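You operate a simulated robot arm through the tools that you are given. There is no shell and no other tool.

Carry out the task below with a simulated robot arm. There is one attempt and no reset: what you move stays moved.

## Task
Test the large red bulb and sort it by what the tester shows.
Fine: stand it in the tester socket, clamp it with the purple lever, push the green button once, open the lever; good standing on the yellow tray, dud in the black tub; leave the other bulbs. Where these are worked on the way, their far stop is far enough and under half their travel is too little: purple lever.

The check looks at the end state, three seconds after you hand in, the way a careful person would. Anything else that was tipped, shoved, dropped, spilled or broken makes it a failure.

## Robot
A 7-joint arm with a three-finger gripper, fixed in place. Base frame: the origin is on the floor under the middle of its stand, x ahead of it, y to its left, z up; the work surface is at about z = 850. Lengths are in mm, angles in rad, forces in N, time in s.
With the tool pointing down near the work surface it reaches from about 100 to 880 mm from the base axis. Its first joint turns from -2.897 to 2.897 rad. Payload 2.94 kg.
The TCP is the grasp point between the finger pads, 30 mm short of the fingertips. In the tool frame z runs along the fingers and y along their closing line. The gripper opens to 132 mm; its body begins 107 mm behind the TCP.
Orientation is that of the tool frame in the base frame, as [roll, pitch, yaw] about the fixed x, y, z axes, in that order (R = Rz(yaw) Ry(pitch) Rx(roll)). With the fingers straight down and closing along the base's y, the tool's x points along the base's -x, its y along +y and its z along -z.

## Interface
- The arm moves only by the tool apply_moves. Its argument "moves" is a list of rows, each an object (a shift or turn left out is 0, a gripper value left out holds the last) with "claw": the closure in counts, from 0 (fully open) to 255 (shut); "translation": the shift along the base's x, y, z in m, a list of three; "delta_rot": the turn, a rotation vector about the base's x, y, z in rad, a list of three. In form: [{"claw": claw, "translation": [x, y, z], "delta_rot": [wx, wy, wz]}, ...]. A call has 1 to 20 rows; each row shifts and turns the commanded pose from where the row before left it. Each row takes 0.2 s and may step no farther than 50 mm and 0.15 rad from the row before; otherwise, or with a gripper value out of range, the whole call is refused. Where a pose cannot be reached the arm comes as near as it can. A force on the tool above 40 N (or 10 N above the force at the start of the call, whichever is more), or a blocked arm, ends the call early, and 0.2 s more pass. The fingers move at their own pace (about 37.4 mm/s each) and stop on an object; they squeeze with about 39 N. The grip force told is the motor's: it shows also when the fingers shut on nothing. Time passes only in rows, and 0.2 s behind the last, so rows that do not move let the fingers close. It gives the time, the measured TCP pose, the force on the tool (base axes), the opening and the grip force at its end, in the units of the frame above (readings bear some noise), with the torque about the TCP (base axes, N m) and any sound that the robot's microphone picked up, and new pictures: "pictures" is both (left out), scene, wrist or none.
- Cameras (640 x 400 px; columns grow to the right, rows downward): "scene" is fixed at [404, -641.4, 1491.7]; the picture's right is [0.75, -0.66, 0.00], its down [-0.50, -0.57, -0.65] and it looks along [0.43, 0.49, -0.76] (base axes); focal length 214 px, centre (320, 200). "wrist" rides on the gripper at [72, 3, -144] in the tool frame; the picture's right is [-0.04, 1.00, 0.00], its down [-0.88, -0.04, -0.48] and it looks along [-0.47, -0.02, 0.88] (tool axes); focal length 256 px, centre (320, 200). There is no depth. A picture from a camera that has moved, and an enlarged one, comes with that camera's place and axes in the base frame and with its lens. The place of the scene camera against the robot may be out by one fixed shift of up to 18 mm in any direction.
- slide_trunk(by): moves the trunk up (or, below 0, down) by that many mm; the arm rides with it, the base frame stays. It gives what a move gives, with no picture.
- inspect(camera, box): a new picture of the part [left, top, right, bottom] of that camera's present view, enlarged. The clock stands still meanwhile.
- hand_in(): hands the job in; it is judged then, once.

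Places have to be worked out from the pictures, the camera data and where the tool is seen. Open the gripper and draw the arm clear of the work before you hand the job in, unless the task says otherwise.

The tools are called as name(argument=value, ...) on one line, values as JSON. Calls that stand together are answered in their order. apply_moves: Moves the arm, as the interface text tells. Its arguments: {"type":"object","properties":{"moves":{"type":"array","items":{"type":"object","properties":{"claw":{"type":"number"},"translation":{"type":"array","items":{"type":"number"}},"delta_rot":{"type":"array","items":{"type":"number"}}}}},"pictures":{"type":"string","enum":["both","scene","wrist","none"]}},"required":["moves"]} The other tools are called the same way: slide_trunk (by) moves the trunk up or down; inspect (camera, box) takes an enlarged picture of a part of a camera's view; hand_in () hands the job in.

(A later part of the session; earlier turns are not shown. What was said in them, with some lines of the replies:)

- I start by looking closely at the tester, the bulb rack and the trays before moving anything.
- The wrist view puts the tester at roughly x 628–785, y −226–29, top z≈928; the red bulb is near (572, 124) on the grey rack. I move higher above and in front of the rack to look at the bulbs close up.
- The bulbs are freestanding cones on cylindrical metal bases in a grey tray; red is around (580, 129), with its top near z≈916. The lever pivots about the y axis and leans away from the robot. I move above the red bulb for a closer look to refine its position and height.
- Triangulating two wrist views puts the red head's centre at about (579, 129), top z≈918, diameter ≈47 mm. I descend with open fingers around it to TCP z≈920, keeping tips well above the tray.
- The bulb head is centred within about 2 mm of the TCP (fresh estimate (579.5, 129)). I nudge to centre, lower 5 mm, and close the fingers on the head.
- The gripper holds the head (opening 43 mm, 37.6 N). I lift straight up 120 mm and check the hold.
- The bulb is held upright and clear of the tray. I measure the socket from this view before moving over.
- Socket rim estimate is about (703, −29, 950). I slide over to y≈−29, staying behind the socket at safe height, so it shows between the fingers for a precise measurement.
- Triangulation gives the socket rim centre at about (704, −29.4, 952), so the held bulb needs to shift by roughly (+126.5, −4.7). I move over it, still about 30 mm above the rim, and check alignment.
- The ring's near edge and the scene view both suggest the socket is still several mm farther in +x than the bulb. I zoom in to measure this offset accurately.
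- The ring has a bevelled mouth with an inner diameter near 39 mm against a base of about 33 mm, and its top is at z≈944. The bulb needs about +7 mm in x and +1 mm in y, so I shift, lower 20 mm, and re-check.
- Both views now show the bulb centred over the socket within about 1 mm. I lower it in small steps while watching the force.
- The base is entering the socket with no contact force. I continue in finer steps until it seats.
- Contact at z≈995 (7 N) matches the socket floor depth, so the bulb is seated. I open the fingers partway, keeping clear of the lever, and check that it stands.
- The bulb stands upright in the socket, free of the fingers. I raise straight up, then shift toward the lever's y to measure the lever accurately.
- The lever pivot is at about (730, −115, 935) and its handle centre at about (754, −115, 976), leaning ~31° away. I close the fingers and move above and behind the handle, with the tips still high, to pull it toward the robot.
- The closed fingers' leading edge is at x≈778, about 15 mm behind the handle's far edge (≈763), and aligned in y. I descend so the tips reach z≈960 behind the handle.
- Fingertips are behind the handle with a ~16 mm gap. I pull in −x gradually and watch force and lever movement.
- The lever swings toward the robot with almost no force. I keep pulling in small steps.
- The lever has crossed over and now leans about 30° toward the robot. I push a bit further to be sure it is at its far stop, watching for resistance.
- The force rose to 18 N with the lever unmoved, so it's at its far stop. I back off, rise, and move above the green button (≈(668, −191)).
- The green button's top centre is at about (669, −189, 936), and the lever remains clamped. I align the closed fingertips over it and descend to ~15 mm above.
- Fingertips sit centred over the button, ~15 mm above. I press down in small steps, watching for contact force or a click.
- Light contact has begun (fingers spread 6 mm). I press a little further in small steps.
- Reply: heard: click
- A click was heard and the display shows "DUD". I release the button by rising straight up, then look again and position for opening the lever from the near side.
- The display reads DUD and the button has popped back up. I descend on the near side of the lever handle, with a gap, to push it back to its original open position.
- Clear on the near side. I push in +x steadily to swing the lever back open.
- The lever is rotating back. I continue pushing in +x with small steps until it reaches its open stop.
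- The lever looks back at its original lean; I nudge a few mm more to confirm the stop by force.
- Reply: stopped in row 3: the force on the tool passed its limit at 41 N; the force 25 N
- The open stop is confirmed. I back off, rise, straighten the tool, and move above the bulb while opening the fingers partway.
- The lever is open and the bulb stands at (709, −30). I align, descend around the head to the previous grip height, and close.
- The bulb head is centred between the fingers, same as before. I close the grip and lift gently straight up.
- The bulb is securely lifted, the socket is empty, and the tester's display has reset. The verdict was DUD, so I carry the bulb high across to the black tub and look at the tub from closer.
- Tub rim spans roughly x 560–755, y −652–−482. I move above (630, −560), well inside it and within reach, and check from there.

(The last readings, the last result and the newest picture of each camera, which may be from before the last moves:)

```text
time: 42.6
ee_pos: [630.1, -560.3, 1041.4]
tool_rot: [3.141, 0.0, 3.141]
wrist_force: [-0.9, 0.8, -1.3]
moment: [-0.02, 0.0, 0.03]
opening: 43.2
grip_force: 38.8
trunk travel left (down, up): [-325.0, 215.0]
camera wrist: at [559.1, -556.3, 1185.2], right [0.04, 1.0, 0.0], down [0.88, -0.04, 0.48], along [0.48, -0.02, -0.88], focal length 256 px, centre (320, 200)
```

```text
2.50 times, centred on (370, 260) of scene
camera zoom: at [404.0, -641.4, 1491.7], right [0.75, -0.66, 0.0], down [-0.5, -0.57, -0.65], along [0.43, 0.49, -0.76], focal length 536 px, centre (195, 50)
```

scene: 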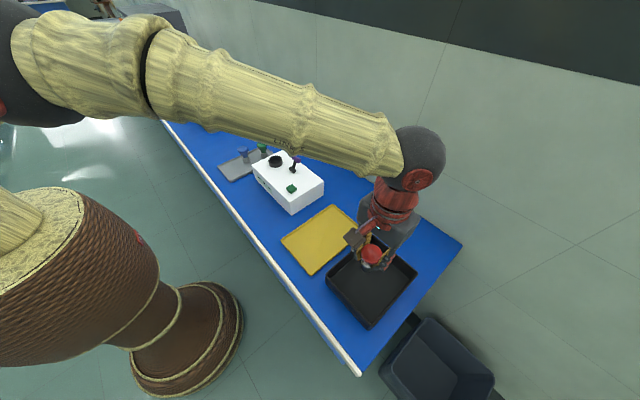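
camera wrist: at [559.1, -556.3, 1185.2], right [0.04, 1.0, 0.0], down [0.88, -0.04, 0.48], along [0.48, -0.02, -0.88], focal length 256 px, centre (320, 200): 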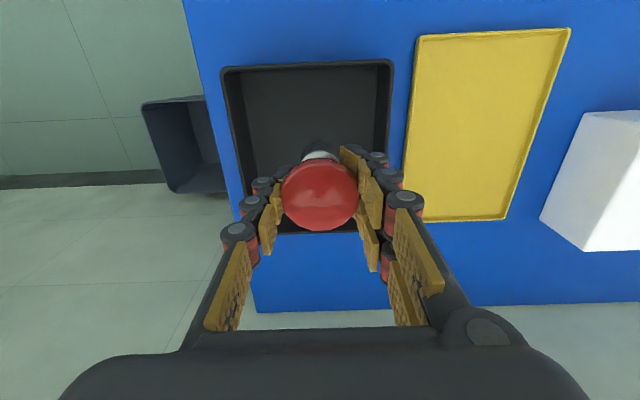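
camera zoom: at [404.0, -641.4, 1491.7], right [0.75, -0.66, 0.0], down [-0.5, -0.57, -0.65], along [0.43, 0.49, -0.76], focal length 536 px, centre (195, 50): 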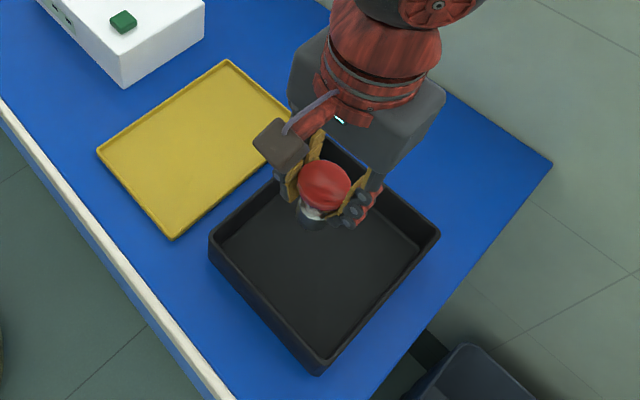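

Position inside the tub is good (walls ≥70 mm away in y, 70 mm in x). I lower to ~15 mm above the expected floor.

apply_moves(moves=[{"translation": [0, 0, -0.03]}, {"translation": [0, 0, -0.03]}, {"translation": [0, 0, -0.03]}, {"translation": [0, 0, -0.02]}, {"translation": [0, 0, 0]}], pictures="both")

inspect(camera="scene", box=[330, 220, 420, 300])

```text
time: 43.8
ee_pos: [630.2, -560.9, 929.8]
tool_rot: [3.141, 0.001, -3.141]
wrist_force: [-0.6, -0.9, -0.9]
moment: [-0.03, 0.0, 0.04]
opening: 43.2
grip_force: 38.6
trunk travel left (down, up): [-325.0, 215.0]
camera wrist: at [558.6, -557.0, 1074.9], right [0.04, 1.0, 0.0], down [0.88, -0.04, 0.48], along [0.48, -0.02, -0.88], focal length 256 px, centre (320, 200)
```

scene: 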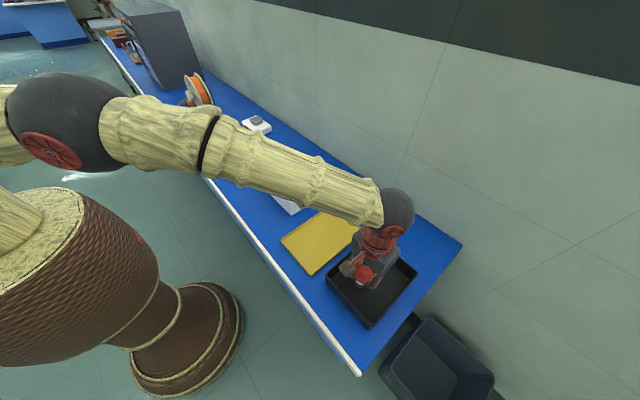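
wrist: 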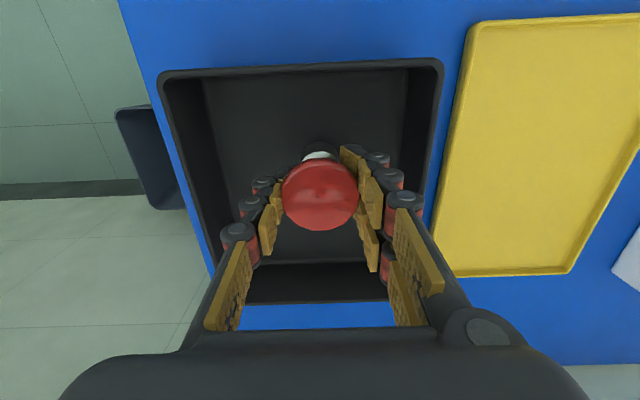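

```text
5.00 times, centred on (375, 260) of scene
camera zoom: at [404.0, -641.4, 1491.7], right [0.75, -0.66, 0.0], down [-0.5, -0.57, -0.65], along [0.43, 0.49, -0.76], focal length 1072 px, centre (45, -100)
```

zoom: 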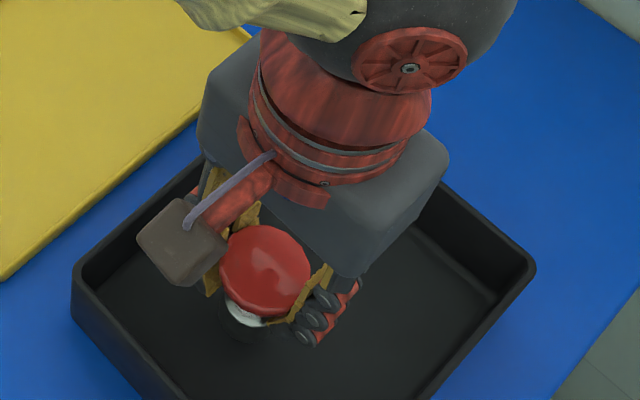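

Near the floor now (bulb bottom ≈ z 868). I lower in small steps until contact registers.

apply_moves(moves=[{"translation": [0, 0, -0.004]}, {"translation": [0, 0, -0.003]}, {"translation": [0, 0, -0.002]}, {"translation": [0, 0, 0]}], pictures="none")

```text
time: 44.8
ee_pos: [629.6, -560.4, 922.7]
tool_rot: [3.139, 0.0, -3.14]
wrist_force: [-0.4, -0.9, -0.9]
moment: [0.0, 0.01, 0.03]
opening: 43.2
grip_force: 38.5
trunk travel left (down, up): [-325.0, 215.0]
```

No contact yet at TCP z≈922. I continue with finer steps.

apply_moves(moves=[{"translation": [0, 0, -0.002]}, {"translation": [0, 0, -0.002]}, {"translation": [0, 0, 0]}], pictures="none")

```text
time: 45.6
ee_pos: [629.3, -560.8, 916.9]
tool_rot: [3.141, 0.0, 3.14]
wrist_force: [0.1, -0.5, -0.5]
moment: [0.04, -0.03, -0.02]
opening: 43.3
grip_force: 38.1
trunk travel left (down, up): [-325.0, 215.0]
```

Still free at z≈917; a couple more small steps down to touch the tub floor.

apply_moves(moves=[{"translation": [0, 0, -0.0015]}, {"translation": [0, 0, -0.0015]}, {"translation": [0, 0, 0]}], pictures="none")

```text
time: 46.4
ee_pos: [629.0, -561.4, 914.3]
tool_rot: [-3.142, -0.001, 3.141]
wrist_force: [1.0, 0.7, 1.4]
moment: [0.03, -0.04, 0.0]
opening: 43.0
grip_force: 38.8
trunk travel left (down, up): [-325.0, 215.0]
```

A slight upward force is appearing, so contact seems to be starting. One more millimetre to confirm.

apply_moves(moves=[{"translation": [0, 0, -0.001]}, {"translation": [0, 0, 0]}], pictures="none")

inspect(camera="scene", box=[330, 220, 420, 300])

```text
time: 47.0
ee_pos: [629.6, -560.8, 915.9]
tool_rot: [3.141, 0.002, -3.141]
wrist_force: [-1.8, 1.1, 7.7]
moment: [0.09, 0.07, -0.01]
opening: 43.4
grip_force: 39.0
trunk travel left (down, up): [-325.0, 215.0]
```

```text
5.00 times, centred on (375, 260) of scene
camera zoom: at [404.0, -641.4, 1491.7], right [0.75, -0.66, 0.0], down [-0.5, -0.57, -0.65], along [0.43, 0.49, -0.76], focal length 1072 px, centre (45, -100)
```

zoom: 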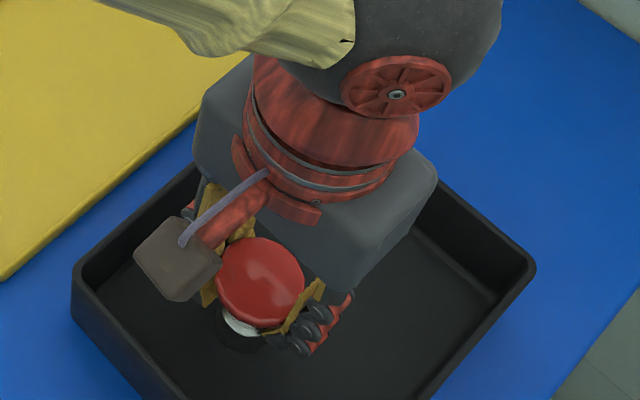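

The bulb is resting on the tub floor (7.7 N). I open the fingers gently to ~72 mm and check that it stands.

apply_moves(moves=[{"claw": 200}, {"claw": 170}, {"claw": 140}, {"claw": 120}, {"claw": 115}, {"claw": 115}], pictures="both")

inspect(camera="wrist", box=[200, 80, 440, 260])

```text
time: 48.4
ee_pos: [628.9, -560.0, 914.2]
tool_rot: [3.14, 0.0, 3.14]
wrist_force: [0.3, -0.4, 0.3]
moment: [0.01, 0.02, 0.0]
opening: 72.4
grip_force: 0.0
trunk travel left (down, up): [-325.0, 215.0]
camera wrist: at [558.8, -557.0, 1057.9], right [0.04, 1.0, 0.0], down [0.88, -0.04, 0.48], along [0.48, -0.02, -0.88], focal length 256 px, centre (320, 200)
```

scene: 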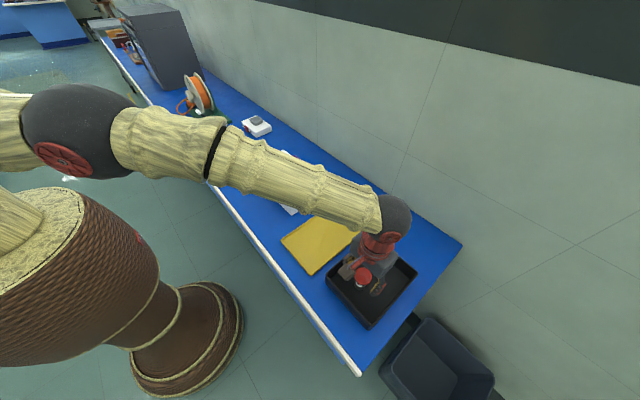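
wrist: 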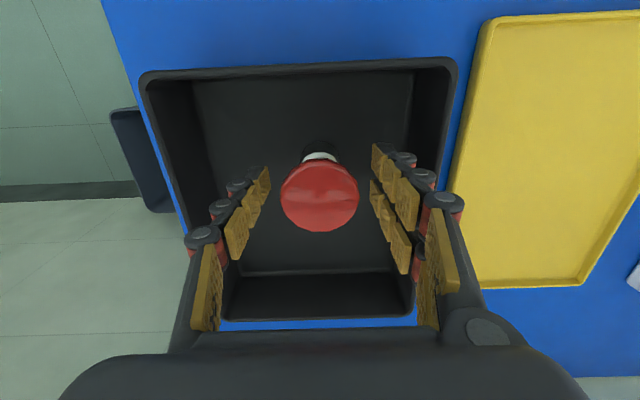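

```text
2.22 times, centred on (320, 170) of wrist
camera zoom: at [558.8, -557.0, 1057.9], right [0.04, 1.0, 0.0], down [0.88, -0.04, 0.48], along [0.48, -0.02, -0.88], focal length 569 px, centre (320, 267)
```

zoom: 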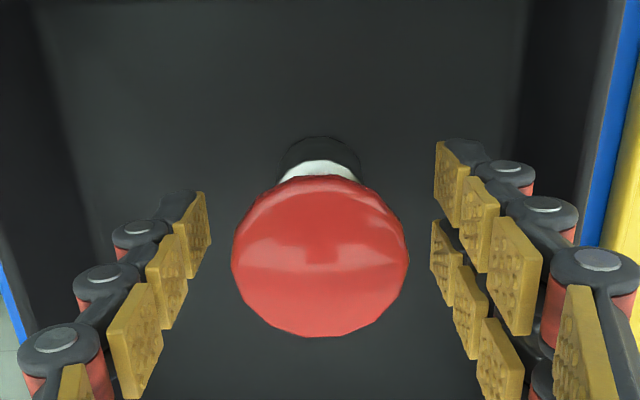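

The bulb stands free in the tub. I raise straight up out of the tub, then draw the arm back high and clear of the work.

apply_moves(moves=[{"translation": [0, 0, 0.02]}, {"translation": [0, 0, 0.03]}, {"translation": [0, 0, 0.04]}, {"translation": [0, 0, 0.045]}, {"translation": [0, 0, 0.045]}, {"translation": [0, 0, 0.045]}, {"translation": [0, 0, 0.045]}, {"translation": [-0.02, 0.035, 0.02], "claw": 0}, {"translation": [-0.02, 0.035, 0.02]}, {"translation": [-0.02, 0.035, 0.02]}, {"translation": [-0.02, 0.035, 0.02]}, {"translation": [-0.02, 0.035, 0.0]}, {"translation": [0, 0, 0]}], pictures="both")

inspect(camera="scene", box=[210, 120, 440, 330])

```text
time: 51.2
ee_pos: [528.9, -383.7, 1264.9]
tool_rot: [3.139, 0.001, 3.14]
wrist_force: [0.3, 0.1, 0.0]
moment: [0.0, 0.0, -0.01]
opening: 131.9
grip_force: 0.1
trunk travel left (down, up): [-325.0, 215.0]
camera wrist: at [458.1, -380.2, 1408.9], right [0.04, 1.0, 0.0], down [0.88, -0.04, 0.48], along [0.47, -0.02, -0.88], focal length 256 px, centre (320, 200)
```

scene: 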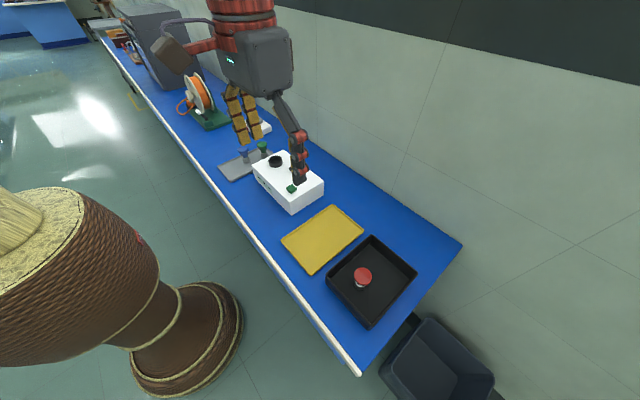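
wrist: 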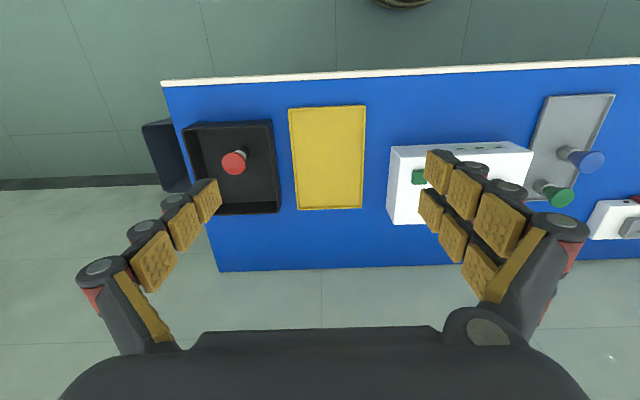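

```text
1.90 times, centred on (325, 225) of scene
camera zoom: at [404.0, -641.4, 1491.7], right [0.75, -0.66, 0.0], down [-0.5, -0.57, -0.65], along [0.43, 0.49, -0.76], focal length 408 px, centre (310, 152)
```

zoom: 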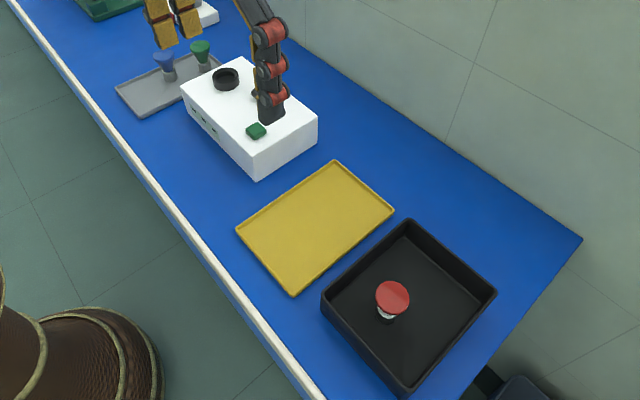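

The red bulb stands in the tub and the blue and green bulbs are untouched. I draw the arm further back and take a last look at the lever before handing in.

apply_moves(moves=[{"translation": [-0.03, 0.035, 0.005]}, {"translation": [-0.03, 0.035, 0.005]}, {"translation": [-0.03, 0.035, 0.005]}, {"translation": [-0.03, 0.035, 0.005]}, {"translation": [0, 0, 0]}], pictures="both")

inspect(camera="wrist", box=[200, 60, 520, 260])

inspect(camera="scene", box=[210, 120, 440, 330])

```text
time: 52.4
ee_pos: [408.3, -244.3, 1282.9]
tool_rot: [3.142, 0.0, -3.141]
wrist_force: [0.5, -0.2, -0.1]
moment: [0.02, 0.02, 0.0]
opening: 132.0
grip_force: 0.1
trunk travel left (down, up): [-325.0, 215.0]
camera wrist: at [337.6, -239.7, 1427.6], right [0.04, 1.0, 0.0], down [0.88, -0.04, 0.48], along [0.47, -0.02, -0.88], focal length 256 px, centre (320, 200)
```

scene: 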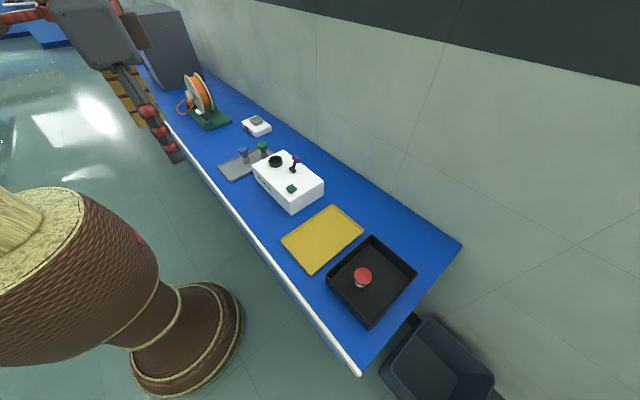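
wrist: 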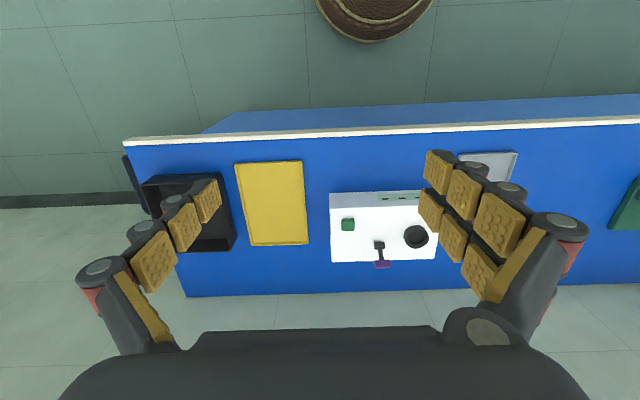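

```text
2.00 times, centred on (360, 160) of wrist
camera zoom: at [337.6, -239.7, 1427.6], right [0.04, 1.0, 0.0], down [0.88, -0.04, 0.48], along [0.47, -0.02, -0.88], focal length 512 px, centre (240, 280)
```

zoom: 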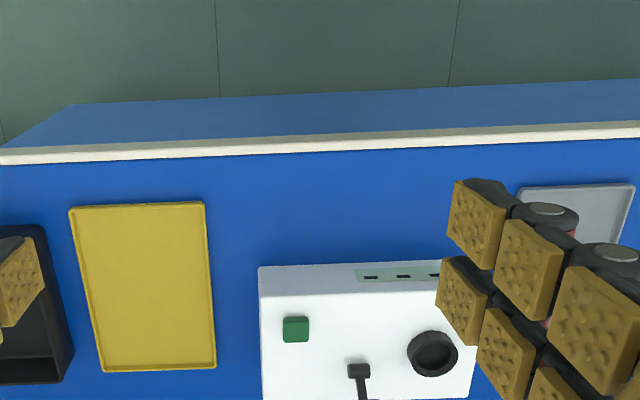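

```text
1.90 times, centred on (325, 225) of scene
camera zoom: at [404.0, -641.4, 1491.7], right [0.75, -0.66, 0.0], down [-0.5, -0.57, -0.65], along [0.43, 0.49, -0.76], focal length 408 px, centre (310, 152)
```

zoom: 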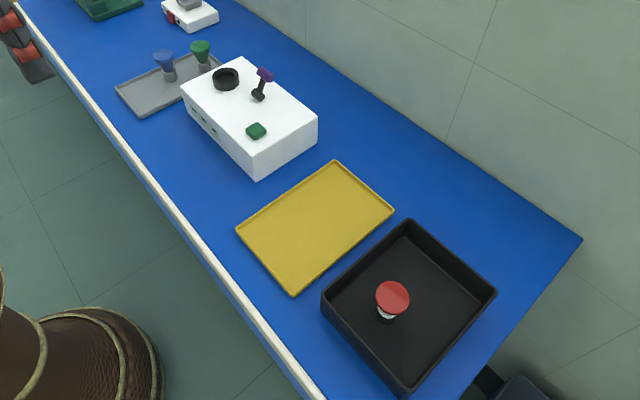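

The final views show the dud red bulb standing in the black tub, the lever open, the socket empty, and the other bulbs and trays unmoved. The gripper is open and the arm is clear, so I hand in.

hand_in()

```text
The job is handed in.
```

The large red bulb tested as a dud and is now standing in the black tub.

- **Test:** I stood the bulb in the tester socket and pulled the purple lever to its far stop. One push of the green button gave one click, and the display read "DUD".
- **Afterwards:** I pushed the lever back to its open stop and lifted the bulb out. I lowered it onto the tub floor and let it go; it stayed upright.
- **Left as it was:** the last pictures show the blue and green bulbs still standing on their tray, and the yellow tray, tub and tester where they were. The gripper is open and the arm is clear of the work.

The job is handed in; I have not seen the check's result.
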